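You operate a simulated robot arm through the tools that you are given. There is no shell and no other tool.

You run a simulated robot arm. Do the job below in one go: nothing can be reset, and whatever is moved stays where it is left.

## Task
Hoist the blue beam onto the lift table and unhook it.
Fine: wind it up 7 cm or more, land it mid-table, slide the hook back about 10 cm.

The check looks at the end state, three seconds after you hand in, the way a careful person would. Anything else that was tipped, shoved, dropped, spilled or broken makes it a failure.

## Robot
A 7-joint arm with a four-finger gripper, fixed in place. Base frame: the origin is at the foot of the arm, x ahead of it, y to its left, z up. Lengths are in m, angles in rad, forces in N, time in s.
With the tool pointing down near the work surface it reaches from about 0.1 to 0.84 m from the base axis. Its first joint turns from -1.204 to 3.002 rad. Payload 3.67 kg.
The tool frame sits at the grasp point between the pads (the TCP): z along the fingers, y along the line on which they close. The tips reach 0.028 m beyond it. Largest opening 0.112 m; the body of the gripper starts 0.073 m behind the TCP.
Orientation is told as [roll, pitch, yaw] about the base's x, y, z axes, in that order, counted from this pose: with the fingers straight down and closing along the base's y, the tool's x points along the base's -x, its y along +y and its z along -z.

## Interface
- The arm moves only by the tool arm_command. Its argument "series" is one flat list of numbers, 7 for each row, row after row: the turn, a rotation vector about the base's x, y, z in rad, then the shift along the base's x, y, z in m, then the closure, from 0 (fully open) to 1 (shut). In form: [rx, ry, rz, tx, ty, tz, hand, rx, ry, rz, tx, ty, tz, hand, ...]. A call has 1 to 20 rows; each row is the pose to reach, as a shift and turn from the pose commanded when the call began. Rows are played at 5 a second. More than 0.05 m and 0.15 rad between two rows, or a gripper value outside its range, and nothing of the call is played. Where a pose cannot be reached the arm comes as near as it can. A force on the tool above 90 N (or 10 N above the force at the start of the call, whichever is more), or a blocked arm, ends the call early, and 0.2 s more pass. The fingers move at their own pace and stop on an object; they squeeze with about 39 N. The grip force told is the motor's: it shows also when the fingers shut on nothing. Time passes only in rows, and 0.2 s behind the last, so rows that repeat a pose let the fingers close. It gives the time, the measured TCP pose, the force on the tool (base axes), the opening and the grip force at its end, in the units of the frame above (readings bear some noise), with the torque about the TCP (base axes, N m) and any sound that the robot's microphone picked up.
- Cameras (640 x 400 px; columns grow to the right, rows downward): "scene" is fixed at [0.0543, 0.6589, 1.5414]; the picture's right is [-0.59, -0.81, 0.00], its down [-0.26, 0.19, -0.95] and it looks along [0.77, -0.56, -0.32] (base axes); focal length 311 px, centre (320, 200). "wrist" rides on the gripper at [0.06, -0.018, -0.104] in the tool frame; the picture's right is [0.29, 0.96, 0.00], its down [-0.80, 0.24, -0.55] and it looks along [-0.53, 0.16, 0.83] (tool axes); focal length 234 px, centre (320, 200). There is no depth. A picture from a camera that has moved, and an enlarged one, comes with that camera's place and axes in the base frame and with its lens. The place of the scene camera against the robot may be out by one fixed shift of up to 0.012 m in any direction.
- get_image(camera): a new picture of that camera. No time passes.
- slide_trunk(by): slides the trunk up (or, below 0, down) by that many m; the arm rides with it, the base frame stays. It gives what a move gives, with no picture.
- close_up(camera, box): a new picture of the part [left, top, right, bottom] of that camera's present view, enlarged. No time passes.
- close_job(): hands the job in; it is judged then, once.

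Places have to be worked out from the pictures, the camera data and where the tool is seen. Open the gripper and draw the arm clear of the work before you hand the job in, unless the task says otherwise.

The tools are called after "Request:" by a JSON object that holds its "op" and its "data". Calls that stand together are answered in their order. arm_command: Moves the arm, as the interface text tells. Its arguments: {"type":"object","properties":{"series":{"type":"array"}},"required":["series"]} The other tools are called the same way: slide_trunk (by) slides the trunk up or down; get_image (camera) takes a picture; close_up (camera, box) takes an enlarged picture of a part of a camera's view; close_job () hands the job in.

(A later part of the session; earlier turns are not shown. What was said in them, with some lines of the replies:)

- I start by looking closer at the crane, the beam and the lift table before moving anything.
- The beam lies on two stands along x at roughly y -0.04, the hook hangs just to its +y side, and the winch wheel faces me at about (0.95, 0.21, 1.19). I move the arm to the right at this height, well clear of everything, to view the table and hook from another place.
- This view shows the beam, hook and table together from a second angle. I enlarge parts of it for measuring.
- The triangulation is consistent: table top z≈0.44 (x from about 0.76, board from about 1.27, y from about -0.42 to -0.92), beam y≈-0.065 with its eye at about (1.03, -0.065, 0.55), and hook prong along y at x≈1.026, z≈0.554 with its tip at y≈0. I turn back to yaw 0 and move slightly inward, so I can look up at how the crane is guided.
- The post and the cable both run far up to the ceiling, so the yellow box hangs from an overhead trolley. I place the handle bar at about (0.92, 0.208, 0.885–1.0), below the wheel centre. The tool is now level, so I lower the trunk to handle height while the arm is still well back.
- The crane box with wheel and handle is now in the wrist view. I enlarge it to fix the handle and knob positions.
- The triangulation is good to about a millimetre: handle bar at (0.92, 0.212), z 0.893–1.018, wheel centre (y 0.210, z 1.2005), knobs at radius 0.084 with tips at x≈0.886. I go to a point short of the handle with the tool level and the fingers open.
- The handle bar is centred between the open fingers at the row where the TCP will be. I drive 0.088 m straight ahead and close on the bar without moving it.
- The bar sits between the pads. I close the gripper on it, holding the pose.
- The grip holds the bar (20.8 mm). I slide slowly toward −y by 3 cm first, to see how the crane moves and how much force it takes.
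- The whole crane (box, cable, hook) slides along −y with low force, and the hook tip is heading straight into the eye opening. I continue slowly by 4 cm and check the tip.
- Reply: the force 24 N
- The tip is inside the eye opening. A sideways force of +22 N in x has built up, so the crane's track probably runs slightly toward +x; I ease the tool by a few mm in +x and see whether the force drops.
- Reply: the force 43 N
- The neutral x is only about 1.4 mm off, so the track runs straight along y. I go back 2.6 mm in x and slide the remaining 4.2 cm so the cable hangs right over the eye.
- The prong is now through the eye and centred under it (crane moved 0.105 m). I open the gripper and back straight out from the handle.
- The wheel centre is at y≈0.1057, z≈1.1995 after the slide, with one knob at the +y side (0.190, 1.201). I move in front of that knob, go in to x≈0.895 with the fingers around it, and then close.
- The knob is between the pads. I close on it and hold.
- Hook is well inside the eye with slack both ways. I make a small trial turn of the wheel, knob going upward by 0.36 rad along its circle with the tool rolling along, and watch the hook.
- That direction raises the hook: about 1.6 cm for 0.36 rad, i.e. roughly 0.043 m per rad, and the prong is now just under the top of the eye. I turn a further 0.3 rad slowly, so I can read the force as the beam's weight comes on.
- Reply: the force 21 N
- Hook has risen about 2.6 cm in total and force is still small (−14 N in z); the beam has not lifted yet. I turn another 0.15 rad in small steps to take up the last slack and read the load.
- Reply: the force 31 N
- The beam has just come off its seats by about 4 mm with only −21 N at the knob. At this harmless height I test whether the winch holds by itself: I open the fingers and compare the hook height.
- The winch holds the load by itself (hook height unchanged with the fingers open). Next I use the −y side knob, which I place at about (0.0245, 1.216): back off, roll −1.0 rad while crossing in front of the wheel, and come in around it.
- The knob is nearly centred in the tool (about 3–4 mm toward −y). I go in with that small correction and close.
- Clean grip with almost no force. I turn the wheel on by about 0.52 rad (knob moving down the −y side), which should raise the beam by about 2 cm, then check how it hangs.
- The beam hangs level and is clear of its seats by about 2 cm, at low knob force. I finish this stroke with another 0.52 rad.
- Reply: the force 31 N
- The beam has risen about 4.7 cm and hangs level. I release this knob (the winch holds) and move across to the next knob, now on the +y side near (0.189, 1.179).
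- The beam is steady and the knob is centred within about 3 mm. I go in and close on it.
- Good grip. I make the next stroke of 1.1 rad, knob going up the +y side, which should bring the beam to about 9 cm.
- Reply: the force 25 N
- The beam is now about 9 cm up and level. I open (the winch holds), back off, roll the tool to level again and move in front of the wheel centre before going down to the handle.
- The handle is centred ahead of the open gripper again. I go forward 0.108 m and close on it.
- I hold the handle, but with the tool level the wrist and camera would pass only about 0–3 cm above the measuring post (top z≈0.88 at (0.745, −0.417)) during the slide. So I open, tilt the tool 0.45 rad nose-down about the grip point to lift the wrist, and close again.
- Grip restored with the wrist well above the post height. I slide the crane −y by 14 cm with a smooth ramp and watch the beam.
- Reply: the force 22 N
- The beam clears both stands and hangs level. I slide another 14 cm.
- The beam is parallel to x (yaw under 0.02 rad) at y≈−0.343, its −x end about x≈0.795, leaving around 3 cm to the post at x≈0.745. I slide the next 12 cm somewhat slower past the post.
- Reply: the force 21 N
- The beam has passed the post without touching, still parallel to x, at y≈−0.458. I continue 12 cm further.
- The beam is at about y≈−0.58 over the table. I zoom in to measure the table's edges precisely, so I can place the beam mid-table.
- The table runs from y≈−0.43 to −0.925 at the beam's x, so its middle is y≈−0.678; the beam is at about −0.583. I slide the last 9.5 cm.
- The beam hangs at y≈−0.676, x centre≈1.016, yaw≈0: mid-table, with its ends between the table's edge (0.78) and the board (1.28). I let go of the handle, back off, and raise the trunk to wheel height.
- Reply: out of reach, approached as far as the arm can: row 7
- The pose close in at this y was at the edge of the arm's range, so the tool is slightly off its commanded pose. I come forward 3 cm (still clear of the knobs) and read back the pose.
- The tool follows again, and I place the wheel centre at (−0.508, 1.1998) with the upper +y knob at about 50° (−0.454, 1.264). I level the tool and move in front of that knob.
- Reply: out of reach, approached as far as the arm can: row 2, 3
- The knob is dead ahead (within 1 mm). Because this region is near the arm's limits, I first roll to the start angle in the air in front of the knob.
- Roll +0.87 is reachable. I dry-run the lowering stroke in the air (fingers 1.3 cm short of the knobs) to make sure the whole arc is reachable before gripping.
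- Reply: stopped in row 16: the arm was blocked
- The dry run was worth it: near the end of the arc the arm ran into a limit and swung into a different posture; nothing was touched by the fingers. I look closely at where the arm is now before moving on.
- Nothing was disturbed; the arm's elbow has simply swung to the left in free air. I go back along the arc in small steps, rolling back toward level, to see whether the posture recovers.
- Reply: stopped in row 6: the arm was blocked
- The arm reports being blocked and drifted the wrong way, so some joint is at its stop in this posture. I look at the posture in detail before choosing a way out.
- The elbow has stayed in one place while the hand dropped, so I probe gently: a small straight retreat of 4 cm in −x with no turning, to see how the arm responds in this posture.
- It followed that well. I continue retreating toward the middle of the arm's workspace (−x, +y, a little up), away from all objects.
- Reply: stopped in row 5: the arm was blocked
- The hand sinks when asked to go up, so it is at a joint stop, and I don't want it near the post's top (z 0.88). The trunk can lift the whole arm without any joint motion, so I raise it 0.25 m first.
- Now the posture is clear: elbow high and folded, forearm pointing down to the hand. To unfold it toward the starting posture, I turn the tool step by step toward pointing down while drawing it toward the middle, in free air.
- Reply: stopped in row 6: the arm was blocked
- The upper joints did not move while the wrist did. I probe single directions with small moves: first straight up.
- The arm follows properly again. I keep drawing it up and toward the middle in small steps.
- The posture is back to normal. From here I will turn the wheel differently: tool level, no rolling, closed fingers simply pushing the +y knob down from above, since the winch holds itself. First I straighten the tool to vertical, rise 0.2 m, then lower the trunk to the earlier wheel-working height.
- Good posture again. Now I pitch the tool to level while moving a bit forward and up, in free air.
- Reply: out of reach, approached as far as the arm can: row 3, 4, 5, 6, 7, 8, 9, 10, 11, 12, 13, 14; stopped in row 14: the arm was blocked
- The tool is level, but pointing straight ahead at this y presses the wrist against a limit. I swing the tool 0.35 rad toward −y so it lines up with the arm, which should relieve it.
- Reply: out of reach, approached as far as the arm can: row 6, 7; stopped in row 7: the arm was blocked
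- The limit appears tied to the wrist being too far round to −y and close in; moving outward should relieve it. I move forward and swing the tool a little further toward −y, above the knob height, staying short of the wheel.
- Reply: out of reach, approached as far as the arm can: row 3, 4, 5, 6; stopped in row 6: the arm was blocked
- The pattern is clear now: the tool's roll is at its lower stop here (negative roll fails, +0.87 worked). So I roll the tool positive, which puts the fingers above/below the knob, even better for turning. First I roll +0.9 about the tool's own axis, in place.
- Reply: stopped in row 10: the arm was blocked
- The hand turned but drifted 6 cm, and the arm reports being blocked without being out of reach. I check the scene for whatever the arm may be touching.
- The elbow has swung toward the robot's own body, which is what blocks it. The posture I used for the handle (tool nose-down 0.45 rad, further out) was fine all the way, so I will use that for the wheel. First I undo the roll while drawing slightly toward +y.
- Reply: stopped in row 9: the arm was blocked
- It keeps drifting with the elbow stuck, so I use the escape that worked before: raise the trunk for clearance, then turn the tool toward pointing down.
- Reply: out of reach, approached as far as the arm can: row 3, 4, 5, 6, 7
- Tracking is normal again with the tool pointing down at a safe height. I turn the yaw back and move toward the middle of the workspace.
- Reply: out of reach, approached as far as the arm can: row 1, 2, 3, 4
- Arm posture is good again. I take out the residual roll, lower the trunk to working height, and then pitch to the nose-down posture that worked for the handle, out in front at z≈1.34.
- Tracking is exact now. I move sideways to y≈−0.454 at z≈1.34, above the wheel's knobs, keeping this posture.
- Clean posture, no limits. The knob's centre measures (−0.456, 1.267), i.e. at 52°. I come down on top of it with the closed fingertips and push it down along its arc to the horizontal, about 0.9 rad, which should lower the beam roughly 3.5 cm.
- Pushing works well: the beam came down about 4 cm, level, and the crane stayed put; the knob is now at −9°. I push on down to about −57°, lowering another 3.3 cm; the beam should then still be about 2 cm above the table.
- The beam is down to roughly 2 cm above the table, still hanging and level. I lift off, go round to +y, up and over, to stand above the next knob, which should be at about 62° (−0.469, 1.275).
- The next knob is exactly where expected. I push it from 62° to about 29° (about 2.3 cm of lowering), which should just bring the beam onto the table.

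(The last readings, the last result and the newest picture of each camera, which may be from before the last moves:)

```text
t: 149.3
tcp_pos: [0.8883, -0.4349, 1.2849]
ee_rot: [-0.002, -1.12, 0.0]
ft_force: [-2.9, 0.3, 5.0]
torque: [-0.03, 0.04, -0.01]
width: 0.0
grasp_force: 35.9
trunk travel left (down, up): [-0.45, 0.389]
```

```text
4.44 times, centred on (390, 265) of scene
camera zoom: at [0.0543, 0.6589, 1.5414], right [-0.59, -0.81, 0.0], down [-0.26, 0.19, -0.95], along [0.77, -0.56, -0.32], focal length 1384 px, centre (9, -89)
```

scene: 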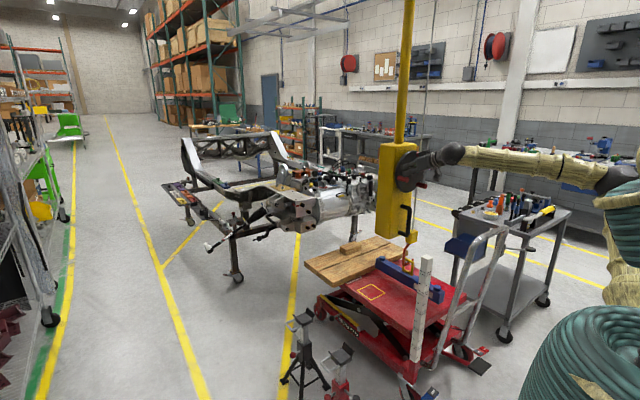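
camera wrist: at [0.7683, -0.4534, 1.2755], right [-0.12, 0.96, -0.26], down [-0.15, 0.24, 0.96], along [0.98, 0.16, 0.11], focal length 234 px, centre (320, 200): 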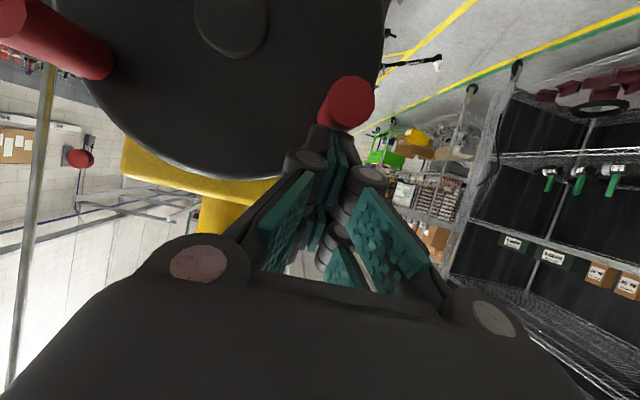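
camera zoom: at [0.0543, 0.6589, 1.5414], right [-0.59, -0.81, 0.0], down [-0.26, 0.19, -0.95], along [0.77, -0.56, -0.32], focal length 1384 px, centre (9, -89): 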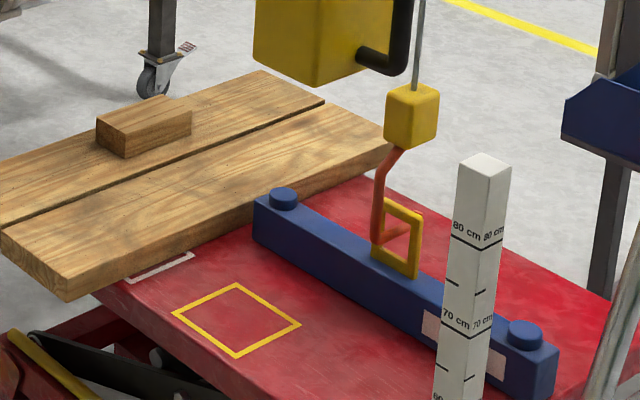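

The beam has landed (it stopped going down while the hook went on ~1.2 cm). I zoom in closely on the hook inside the eye and on how the beam sits.

Request:
{"op": "close_up", "data": {"camera": "scene", "box": [390, 240, 430, 285]}}

Request:
{"op": "close_up", "data": {"camera": "scene", "box": [370, 250, 470, 320]}}

```text
8.89 times, centred on (410, 262) of scene
camera zoom: at [0.0543, 0.6589, 1.5414], right [-0.59, -0.81, 0.0], down [-0.26, 0.19, -0.95], along [0.77, -0.56, -0.32], focal length 2768 px, centre (-480, -356)
```

zoom: 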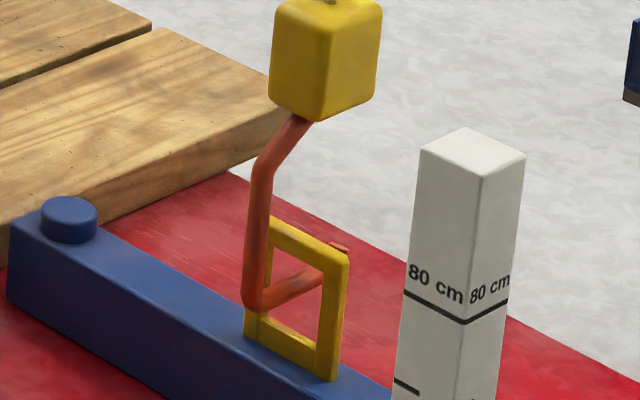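

```text
5.71 times, centred on (420, 285) of scene
camera zoom: at [0.0543, 0.6589, 1.5414], right [-0.59, -0.81, 0.0], down [-0.26, 0.19, -0.95], along [0.77, -0.56, -0.32], focal length 1779 px, centre (-251, -286)
```

zoom: 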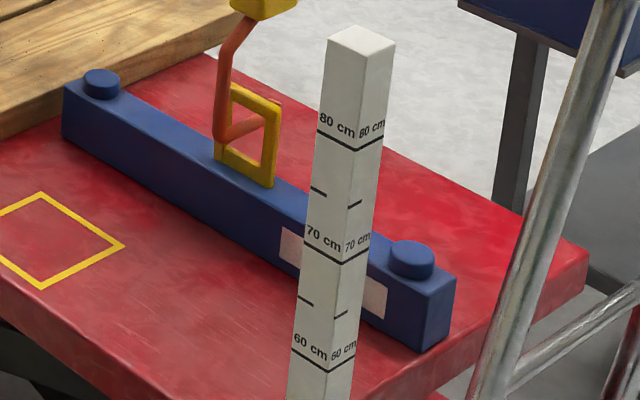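

The prong is through the eye and hanging free, now about 1.2 cm below the eye's top bar; when it first went in cleanly it was about 2.6 cm below that bar. I lower another 1.3 cm so the upturned tip can slide out freely.

Request:
{"op": "arm_command", "data": {"series": [0, 0, 0, 0, 0.0016, -0.0034, 1, 0, 0, 0, 0, 0.003, -0.0067, 1, 0, 0, 0, 0, 0.0043, -0.0102, 1, 0, 0, 0, 0, 0.0055, -0.0138, 1, 0, 0, 0, 0, 0.0065, -0.0174, 1, 0, 0, 0, 0, 0.0073, -0.0211, 1, 0, 0, 0, 0, 0.0084, -0.0275, 1, 0, 0, 0, 0, 0.0084, -0.0275, 1]}}

Request:
{"op": "close_up", "data": {"camera": "scene", "box": [390, 240, 430, 285]}}

Request:
{"op": "get_image", "data": {"camera": "wrist"}}

```text
t: 151.1
tcp_pos: [0.8889, -0.426, 1.2553]
ee_rot: [-0.005, -1.118, 0.003]
ft_force: [-0.6, 0.8, 1.6]
torque: [0.04, 0.0, 0.01]
width: 0.0
grasp_force: 36.0
trunk travel left (down, up): [-0.45, 0.389]
```

```text
8.89 times, centred on (410, 262) of scene
camera zoom: at [0.0543, 0.6589, 1.5414], right [-0.59, -0.81, 0.0], down [-0.26, 0.19, -0.95], along [0.77, -0.56, -0.32], focal length 2768 px, centre (-480, -356)
```

zoom: 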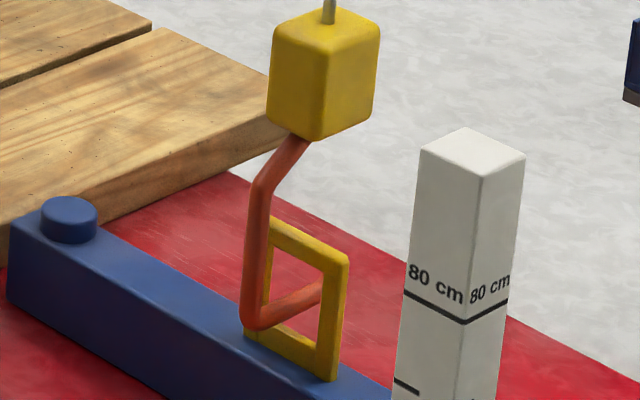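

```text
taken
camera wrist: at [0.7687, -0.4453, 1.2474], right [-0.12, 0.96, -0.26], down [-0.15, 0.24, 0.96], along [0.98, 0.16, 0.11], focal length 234 px, centre (320, 200)
```

wrist: 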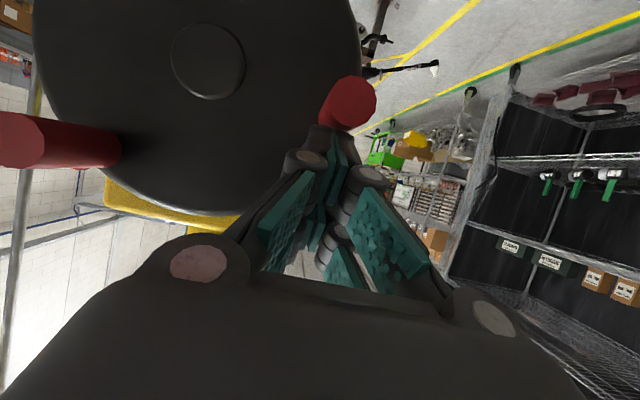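

The hook now hangs at the same relative height in the eye as when it first slid in. I leave the knob, back off, and move down to the handle in the same nose-down posture with the fingers open.

Request:
{"op": "arm_command", "data": {"series": [0, 0, 0, 0, 0, 0.02, 1, 0, 0, 0, -0.02, 0, 0.03, 1, 0, 0, 0, -0.039, 0, 0.03, 1, 0, 0, 0, -0.039, -0.03, 0.01, 1, 0, 0, 0, -0.039, -0.06, -0.02, 0.6, 0, 0, 0, -0.039, -0.082, -0.048, 0.2, 0, 0, 0, -0.039, -0.082, -0.048, 0, 0, 0, 0, -0.039, -0.082, -0.048, 0]}}

Request:
{"op": "get_image", "data": {"camera": "wrist"}}

```text
t: 152.9
tcp_pos: [0.849, -0.5098, 1.2082]
ee_rot: [-0.001, -1.12, -0.002]
ft_force: [0.1, 1.2, 0.1]
torque: [0.03, -0.02, 0.01]
width: 0.112
grasp_force: 0.0
trunk travel left (down, up): [-0.45, 0.389]
```

```text
taken
camera wrist: at [0.7292, -0.5277, 1.2002], right [-0.12, 0.96, -0.26], down [-0.15, 0.24, 0.96], along [0.98, 0.16, 0.12], focal length 234 px, centre (320, 200)
```

wrist: 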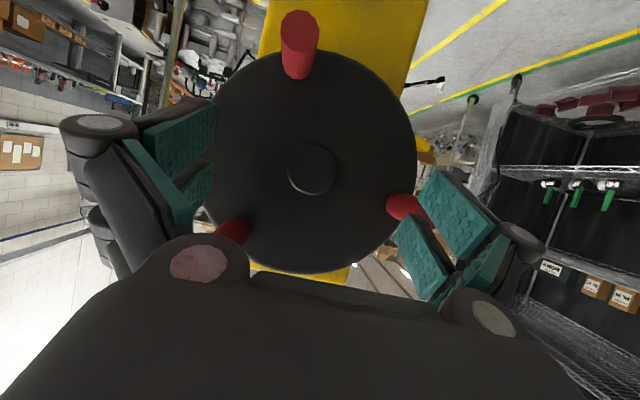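

Wheel centre is at y≈−0.509, so the handle is right below me. I lower the trunk to handle height.

Request:
{"op": "slide_trunk", "data": {"by": -0.245}}

Request:
{"op": "get_image", "data": {"camera": "wrist"}}

Request:
{"op": "get_image", "data": {"camera": "scene"}}

```text
t: 155.4
tcp_pos: [0.8496, -0.5085, 0.9627]
ee_rot: [-0.002, -1.12, 0.0]
ft_force: [0.4, -0.3, -0.1]
torque: [0.0, -0.02, 0.0]
width: 0.112
grasp_force: 0.1
trunk travel left (down, up): [-0.206, 0.634]
```

```text
taken
camera wrist: at [0.7291, -0.527, 0.9556], right [-0.12, 0.96, -0.26], down [-0.15, 0.24, 0.96], along [0.98, 0.16, 0.12], focal length 234 px, centre (320, 200)
```

wrist: 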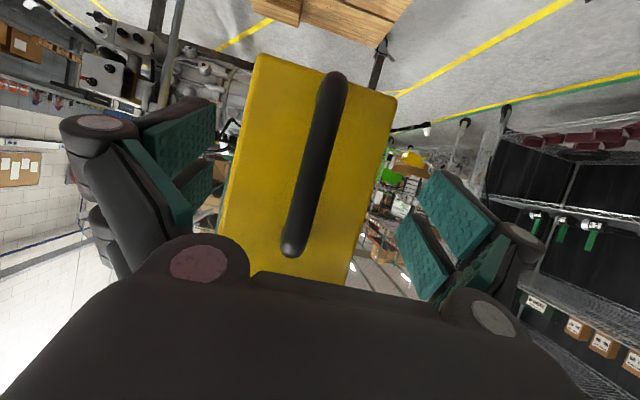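

```text
taken
```

scene: 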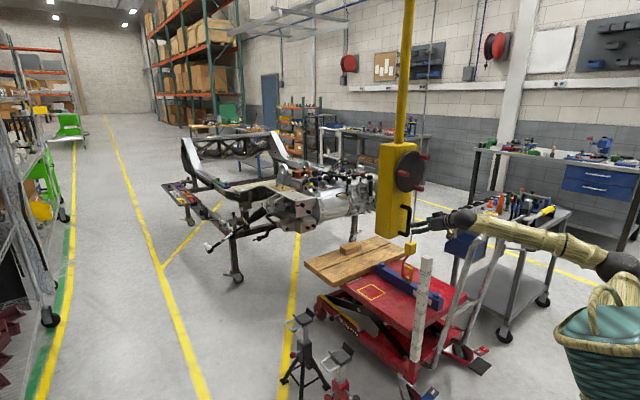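

The handle bar lines up exactly with where the TCP will be. I go forward 0.069 m and close on it.

Request:
{"op": "arm_command", "data": {"series": [0, 0, 0, 0.03, 0, 0, 0, 0, 0, 0, 0.055, 0, 0, 0, 0, 0, 0, 0.069, 0, 0, 0, 0, 0, 0, 0.069, 0, 0, 0.5, 0, 0, 0, 0.069, 0, 0, 0.8, 0, 0, 0, 0.069, 0, 0, 1, 0, 0, 0, 0.069, 0, 0, 1, 0, 0, 0, 0.069, 0, 0, 1]}}

Request:
{"op": "close_up", "data": {"camera": "scene", "box": [330, 220, 450, 310]}}

```text
t: 157.2
tcp_pos: [0.9189, -0.5068, 0.9628]
ee_rot: [-0.002, -1.121, 0.001]
ft_force: [0.5, 6.9, -1.8]
torque: [0.27, -0.12, 0.07]
width: 0.0209
grasp_force: 45.4
trunk travel left (down, up): [-0.206, 0.634]
```

```text
4.44 times, centred on (390, 265) of scene
camera zoom: at [0.0543, 0.6589, 1.5414], right [-0.59, -0.81, 0.0], down [-0.26, 0.19, -0.95], along [0.77, -0.56, -0.32], focal length 1384 px, centre (9, -89)
```

zoom: 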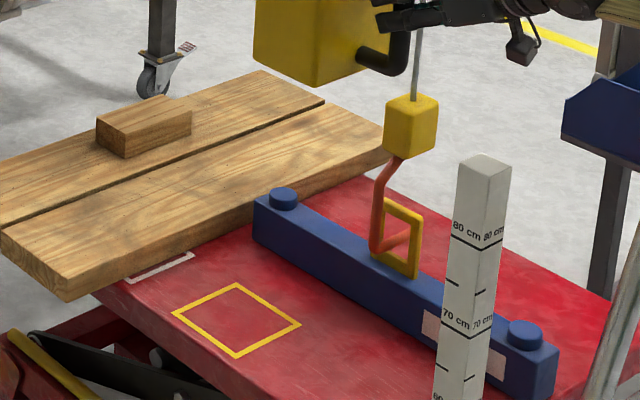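

Gripped. I slide the hook back (+y) slowly by 3 cm first and check that the tip comes out without dragging the beam.

Request:
{"op": "arm_command", "data": {"series": [0, 0, 0, 0, 0.002, 0, 1, 0, 0, 0, 0, 0.005, 0, 1, 0, 0, 0, 0, 0.009, 0, 1, 0, 0, 0, 0, 0.013, 0, 1, 0, 0, 0, 0, 0.017, 0, 1, 0, 0, 0, 0, 0.021, 0, 1, 0, 0, 0, 0, 0.025, 0, 1, 0, 0, 0, 0, 0.028, 0, 1, 0, 0, 0, 0, 0.03, 0, 1, 0, 0, 0, 0, 0.03, 0, 1]}}

Request:
{"op": "close_up", "data": {"camera": "scene", "box": [330, 220, 450, 310]}}

Request:
{"op": "close_up", "data": {"camera": "scene", "box": [390, 240, 430, 285]}}

```text
t: 159.4
tcp_pos: [0.9186, -0.4792, 0.963]
ee_rot: [-0.001, -1.121, 0.001]
ft_force: [20.1, -10.2, 17.0]
torque: [-0.08, -0.57, -0.01]
width: 0.021
grasp_force: 45.0
trunk travel left (down, up): [-0.206, 0.634]
```

```text
4.44 times, centred on (390, 265) of scene
camera zoom: at [0.0543, 0.6589, 1.5414], right [-0.59, -0.81, 0.0], down [-0.26, 0.19, -0.95], along [0.77, -0.56, -0.32], focal length 1384 px, centre (9, -89)
```

zoom: 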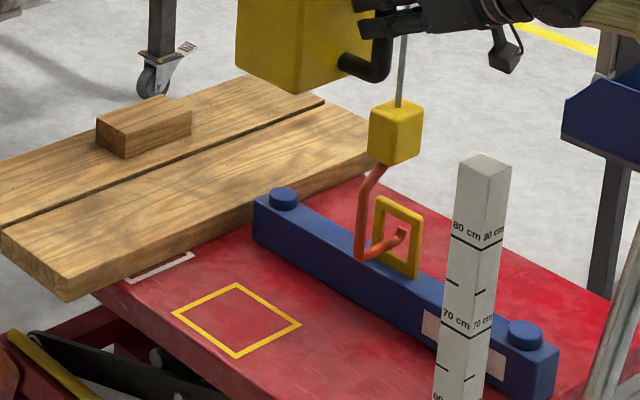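

```text
8.89 times, centred on (410, 262) of scene
camera zoom: at [0.0543, 0.6589, 1.5414], right [-0.59, -0.81, 0.0], down [-0.26, 0.19, -0.95], along [0.77, -0.56, -0.32], focal length 2768 px, centre (-480, -356)
```

zoom: 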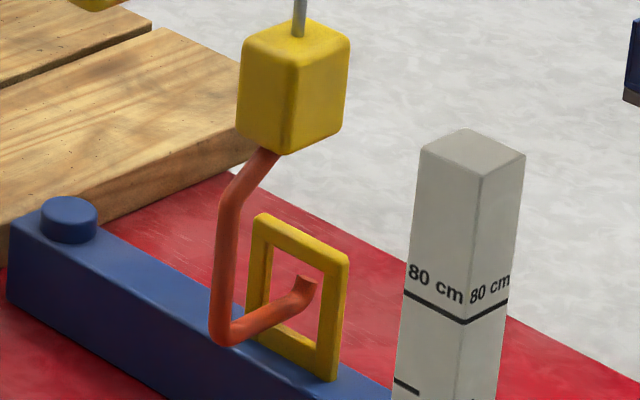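

The tip is coming through the middle of the eye with the beam unmoved. I slide the remaining 7.5 cm.

Request:
{"op": "arm_command", "data": {"series": [0, 0, 0, -0.0008, 0.002, 0, 1, 0, 0, 0, -0.0008, 0.005, 0, 1, 0, 0, 0, -0.0008, 0.009, 0, 1, 0, 0, 0, -0.0008, 0.014, 0, 1, 0, 0, 0, -0.0008, 0.019, 0, 1, 0, 0, 0, -0.0008, 0.024, 0, 1, 0, 0, 0, -0.0008, 0.029, 0, 1, 0, 0, 0, -0.0008, 0.034, 0, 1, 0, 0, 0, -0.0008, 0.039, 0, 1, 0, 0, 0, -0.0008, 0.044, 0, 1, 0, 0, 0, -0.0008, 0.049, 0, 1, 0, 0, 0, -0.0008, 0.054, 0, 1, 0, 0, 0, -0.0008, 0.059, 0, 1, 0, 0, 0, -0.0008, 0.064, 0, 1, 0, 0, 0, -0.0008, 0.069, 0, 1, 0, 0, 0, -0.0008, 0.073, 0, 1, 0, 0, 0, -0.0008, 0.075, 0, 1, 0, 0, 0, -0.0008, 0.075, 0, 1]}}

Request:
{"op": "close_up", "data": {"camera": "scene", "box": [330, 220, 450, 310]}}

Request:
{"op": "get_image", "data": {"camera": "scene"}}

```text
t: 163.2
tcp_pos: [0.9166, -0.4036, 0.9633]
ee_rot: [-0.002, -1.122, 0.001]
ft_force: [28.2, -8.7, 20.0]
torque: [-0.1, -0.67, -0.01]
width: 0.0211
grasp_force: 45.4
trunk travel left (down, up): [-0.206, 0.634]
```

```text
4.44 times, centred on (390, 265) of scene
camera zoom: at [0.0543, 0.6589, 1.5414], right [-0.59, -0.81, 0.0], down [-0.26, 0.19, -0.95], along [0.77, -0.56, -0.32], focal length 1384 px, centre (9, -89)
```

zoom: 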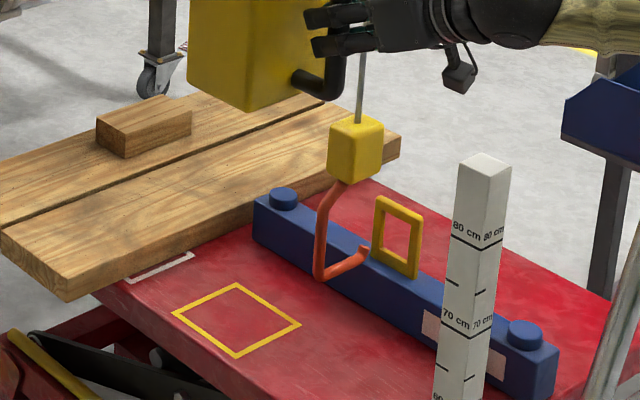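

```text
taken
```

scene: 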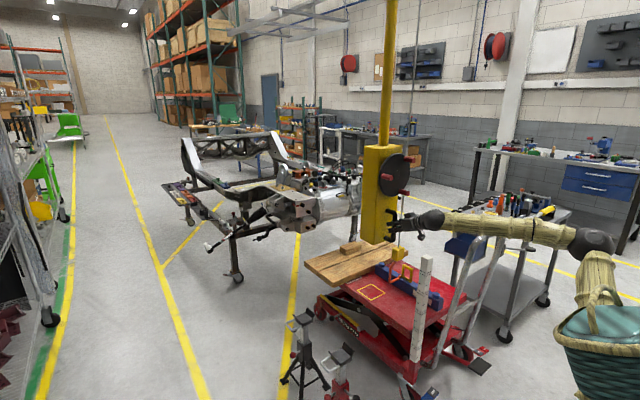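

The hook is fully out of the eye, about 10.3 cm back, and the beam has not moved. I ease the x load, open the fingers, and back off 7 cm.

Request:
{"op": "arm_command", "data": {"series": [0, 0, 0, 0.0015, 0, 0, 1, 0, 0, 0, 0.0015, 0, 0, 0.7, 0, 0, 0, 0.0015, 0, 0, 0.3, 0, 0, 0, 0.0015, 0, 0, 0, 0, 0, 0, 0.0015, 0, 0, 0, 0, 0, 0, -0.02, 0, 0, 0, 0, 0, 0, -0.045, 0, 0.003, 0, 0, 0, 0, -0.07, 0, 0.005, 0, 0, 0, 0, -0.07, 0, 0.005, 0]}}

Request:
{"op": "get_image", "data": {"camera": "scene"}}

Request:
{"op": "close_up", "data": {"camera": "scene", "box": [330, 220, 450, 310]}}

```text
t: 165.2
tcp_pos: [0.848, -0.4025, 0.9667]
ee_rot: [-0.002, -1.12, 0.002]
ft_force: [0.2, 0.6, -0.5]
torque: [-0.02, 0.0, -0.01]
width: 0.112
grasp_force: 0.1
trunk travel left (down, up): [-0.206, 0.634]
```

```text
taken
```

scene: 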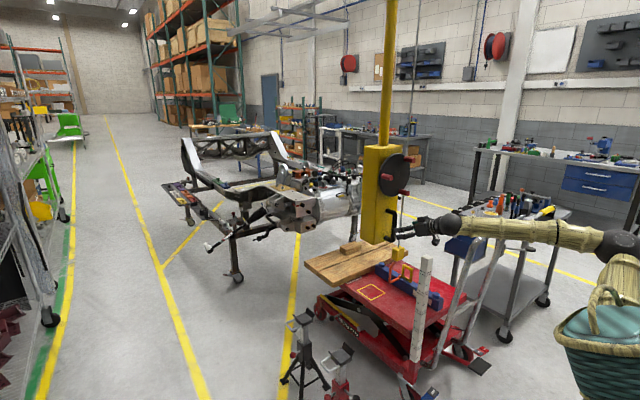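

```text
4.44 times, centred on (390, 265) of scene
camera zoom: at [0.0543, 0.6589, 1.5414], right [-0.59, -0.81, 0.0], down [-0.26, 0.19, -0.95], along [0.77, -0.56, -0.32], focal length 1384 px, centre (9, -89)
```

zoom: 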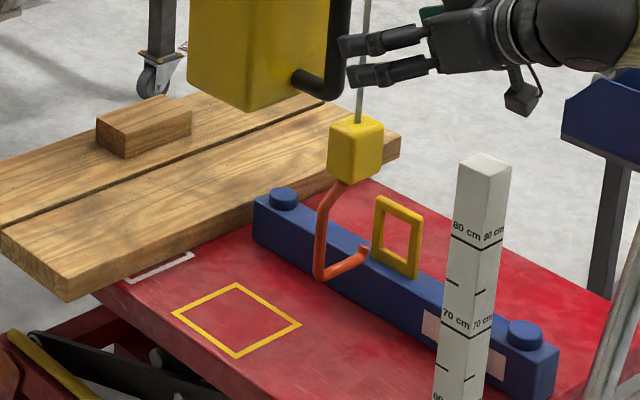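

All clear. I draw the arm away toward +y along free space at this height, then check everything.

Request:
{"op": "arm_command", "data": {"series": [0, 0, 0, -0.01, 0.03, 0.005, 0, 0, 0, 0, -0.02, 0.07, 0.01, 0, 0, 0, 0, -0.035, 0.11, 0.015, 0, 0, 0, 0, -0.05, 0.15, 0.02, 0, 0, 0, 0, -0.065, 0.19, 0.025, 0, 0, 0, 0, -0.08, 0.23, 0.03, 0, 0, 0, 0, -0.1, 0.27, 0.03, 0, 0, 0, 0, -0.12, 0.31, 0.03, 0, 0, 0, 0, -0.14, 0.35, 0.03, 0, 0, 0, 0, -0.16, 0.39, 0.03, 0, 0, 0, 0, -0.18, 0.42, 0.03, 0, 0, 0, 0, -0.2, 0.44, 0.03, 0, 0, 0, 0, -0.2, 0.44, 0.03, 0]}}

Request:
{"op": "slide_trunk", "data": {"by": 0.3}}

Request:
{"op": "get_image", "data": {"camera": "scene"}}

Request:
{"op": "close_up", "data": {"camera": "scene", "box": [330, 220, 480, 330]}}

```text
t: 168.0
tcp_pos: [0.6464, 0.0383, 0.9977]
ee_rot: [-0.004, -1.12, 0.003]
ft_force: [-0.1, 0.4, 0.8]
torque: [-0.02, -0.01, 0.0]
width: 0.1119
grasp_force: 0.0
trunk travel left (down, up): [-0.206, 0.634]
```

```text
t: 171.0
tcp_pos: [0.6469, 0.0383, 1.2983]
ee_rot: [0.0, -1.122, 0.002]
ft_force: [-0.5, 0.2, 0.1]
torque: [0.02, -0.01, -0.01]
width: 0.112
grasp_force: 0.1
trunk travel left (down, up): [-0.505, 0.334]
```

```text
taken
```

scene: 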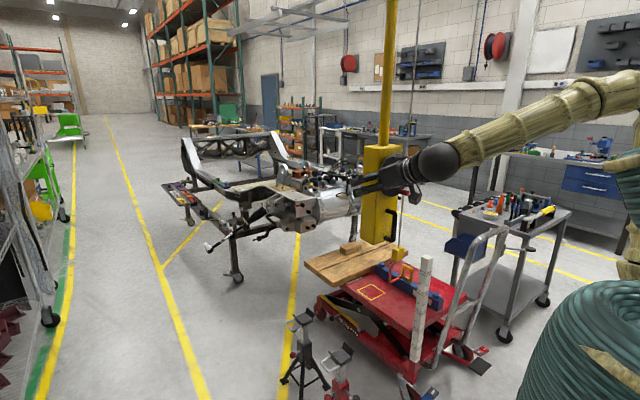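

```text
3.64 times, centred on (405, 275) of scene
camera zoom: at [0.0543, 0.6589, 1.5414], right [-0.59, -0.81, 0.0], down [-0.26, 0.19, -0.95], along [0.77, -0.56, -0.32], focal length 1132 px, centre (11, -73)
```

zoom: 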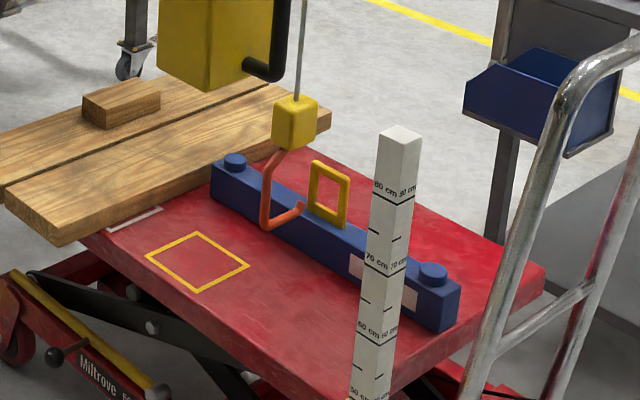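

The beam rests on the table, unhooked, with everything else in place. I bring the tool back to pointing down, well clear, and take one overhead look with the wrist camera to confirm.

Request:
{"op": "arm_command", "data": {"series": [0, 0.112, 0, -0.005, -0.01, 0.01, 0, 0, 0.224, 0, -0.01, -0.02, 0.02, 0, 0, 0.336, 0, -0.015, -0.03, 0.03, 0, 0, 0.448, 0, -0.02, -0.04, 0.04, 0, 0, 0.56, 0, -0.025, -0.05, 0.05, 0, 0, 0.672, 0, -0.03, -0.06, 0.06, 0, 0, 0.784, 0, -0.035, -0.07, 0.07, 0, 0, 0.896, 0, -0.04, -0.08, 0.08, 0, 0, 1.008, 0, -0.045, -0.09, 0.09, 0, 0, 1.12, 0, -0.05, -0.1, 0.1, 0, 0, 1.12, 0, -0.05, -0.1, 0.1, 0]}}

Request:
{"op": "arm_command", "data": {"series": [0, 0, -0.12, 0, -0.02, 0, 0, 0, 0, -0.24, 0, -0.04, 0, 0, 0, 0, -0.36, 0, -0.06, 0, 0, 0, 0, -0.48, 0, -0.08, 0, 0, 0, 0, -0.6, 0, -0.1, 0, 0, 0, 0, -0.6, 0, -0.1, 0, 0]}}

Request:
{"op": "get_image", "data": {"camera": "wrist"}}

Request:
{"op": "get_image", "data": {"camera": "scene"}}

```text
t: 173.4
tcp_pos: [0.5969, -0.063, 1.3991]
ee_rot: [-0.003, 0.0, 0.002]
ft_force: [-0.4, 0.6, -0.7]
torque: [-0.02, 0.0, 0.03]
width: 0.1119
grasp_force: 0.0
trunk travel left (down, up): [-0.505, 0.334]
```

```text
t: 174.8
tcp_pos: [0.597, -0.1626, 1.4005]
ee_rot: [-0.002, -0.001, -0.602]
ft_force: [-0.5, 0.0, 0.3]
torque: [-0.03, -0.01, -0.02]
width: 0.1118
grasp_force: 0.1
trunk travel left (down, up): [-0.505, 0.334]
```

```text
taken
camera wrist: at [0.5364, -0.1433, 1.5033], right [0.3, 0.95, 0.0], down [0.79, -0.25, 0.55], along [0.53, -0.17, -0.83], focal length 234 px, centre (320, 200)
```

wrist: 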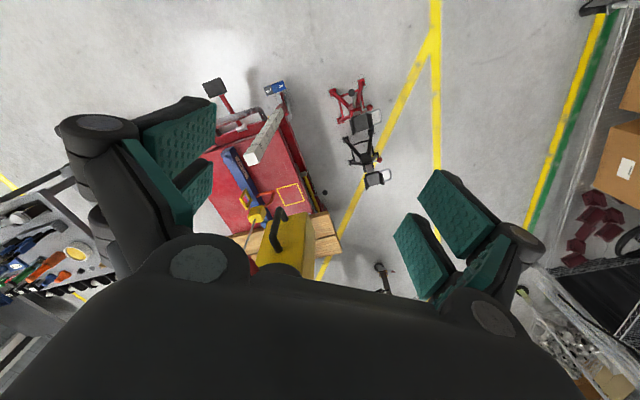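

```text
taken
```

scene: 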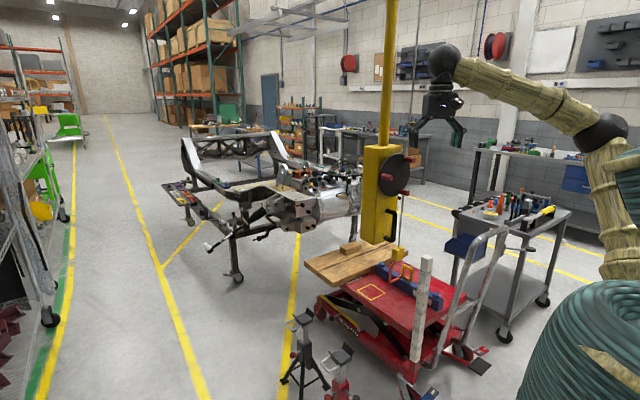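

Request:
{"op": "close_up", "data": {"camera": "wrist", "box": [190, 70, 400, 270]}}

```text
2.00 times, centred on (295, 170) of wrist
camera zoom: at [0.5364, -0.1433, 1.5033], right [0.3, 0.95, 0.0], down [0.79, -0.25, 0.55], along [0.53, -0.17, -0.83], focal length 468 px, centre (370, 260)
```

zoom: 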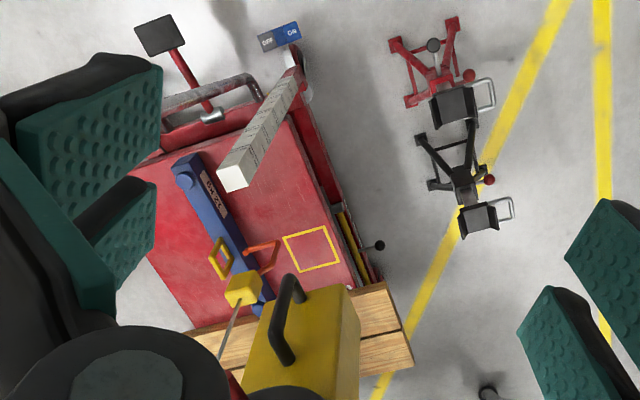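

From above I can see the beam lying mid-table, clear of the post, the board and the table edges. The hook tip is about 6 cm outside the eye, the stands are upright and nothing else has moved. The gripper is open and the arm is well clear, so I hand in the job.

Request:
{"op": "close_job", "data": {}}

```text
The job is handed in.
```

The blue beam is on the lift table and unhooked, and I've handed the job in. The result of the check hasn't come back to me.

- **Lift:** I wound the beam up about 9 cm, and it cleared both stands.
- **Landing:** It lies along the table at about y = -0.68, roughly mid-table. By my estimates its ends are 1.5–3 cm inside the table's near edge and 4 cm clear of the wooden board.
- **Hook:** I lowered the hook until it hung slack in the eye, then slid it back about 10 cm. Its tip is about 6 cm outside the eye.
- **Surroundings:** The stands, measuring post, board and cart look unmoved in the last pictures. The gripper is open and the arm is well clear.

While I was in position to lower the beam, the arm hit its limits and swung into awkward postures in free air several times. The pictures show it touched nothing. I drew it back out and lowered the beam by pushing the wheel's knobs down with closed fingers instead.
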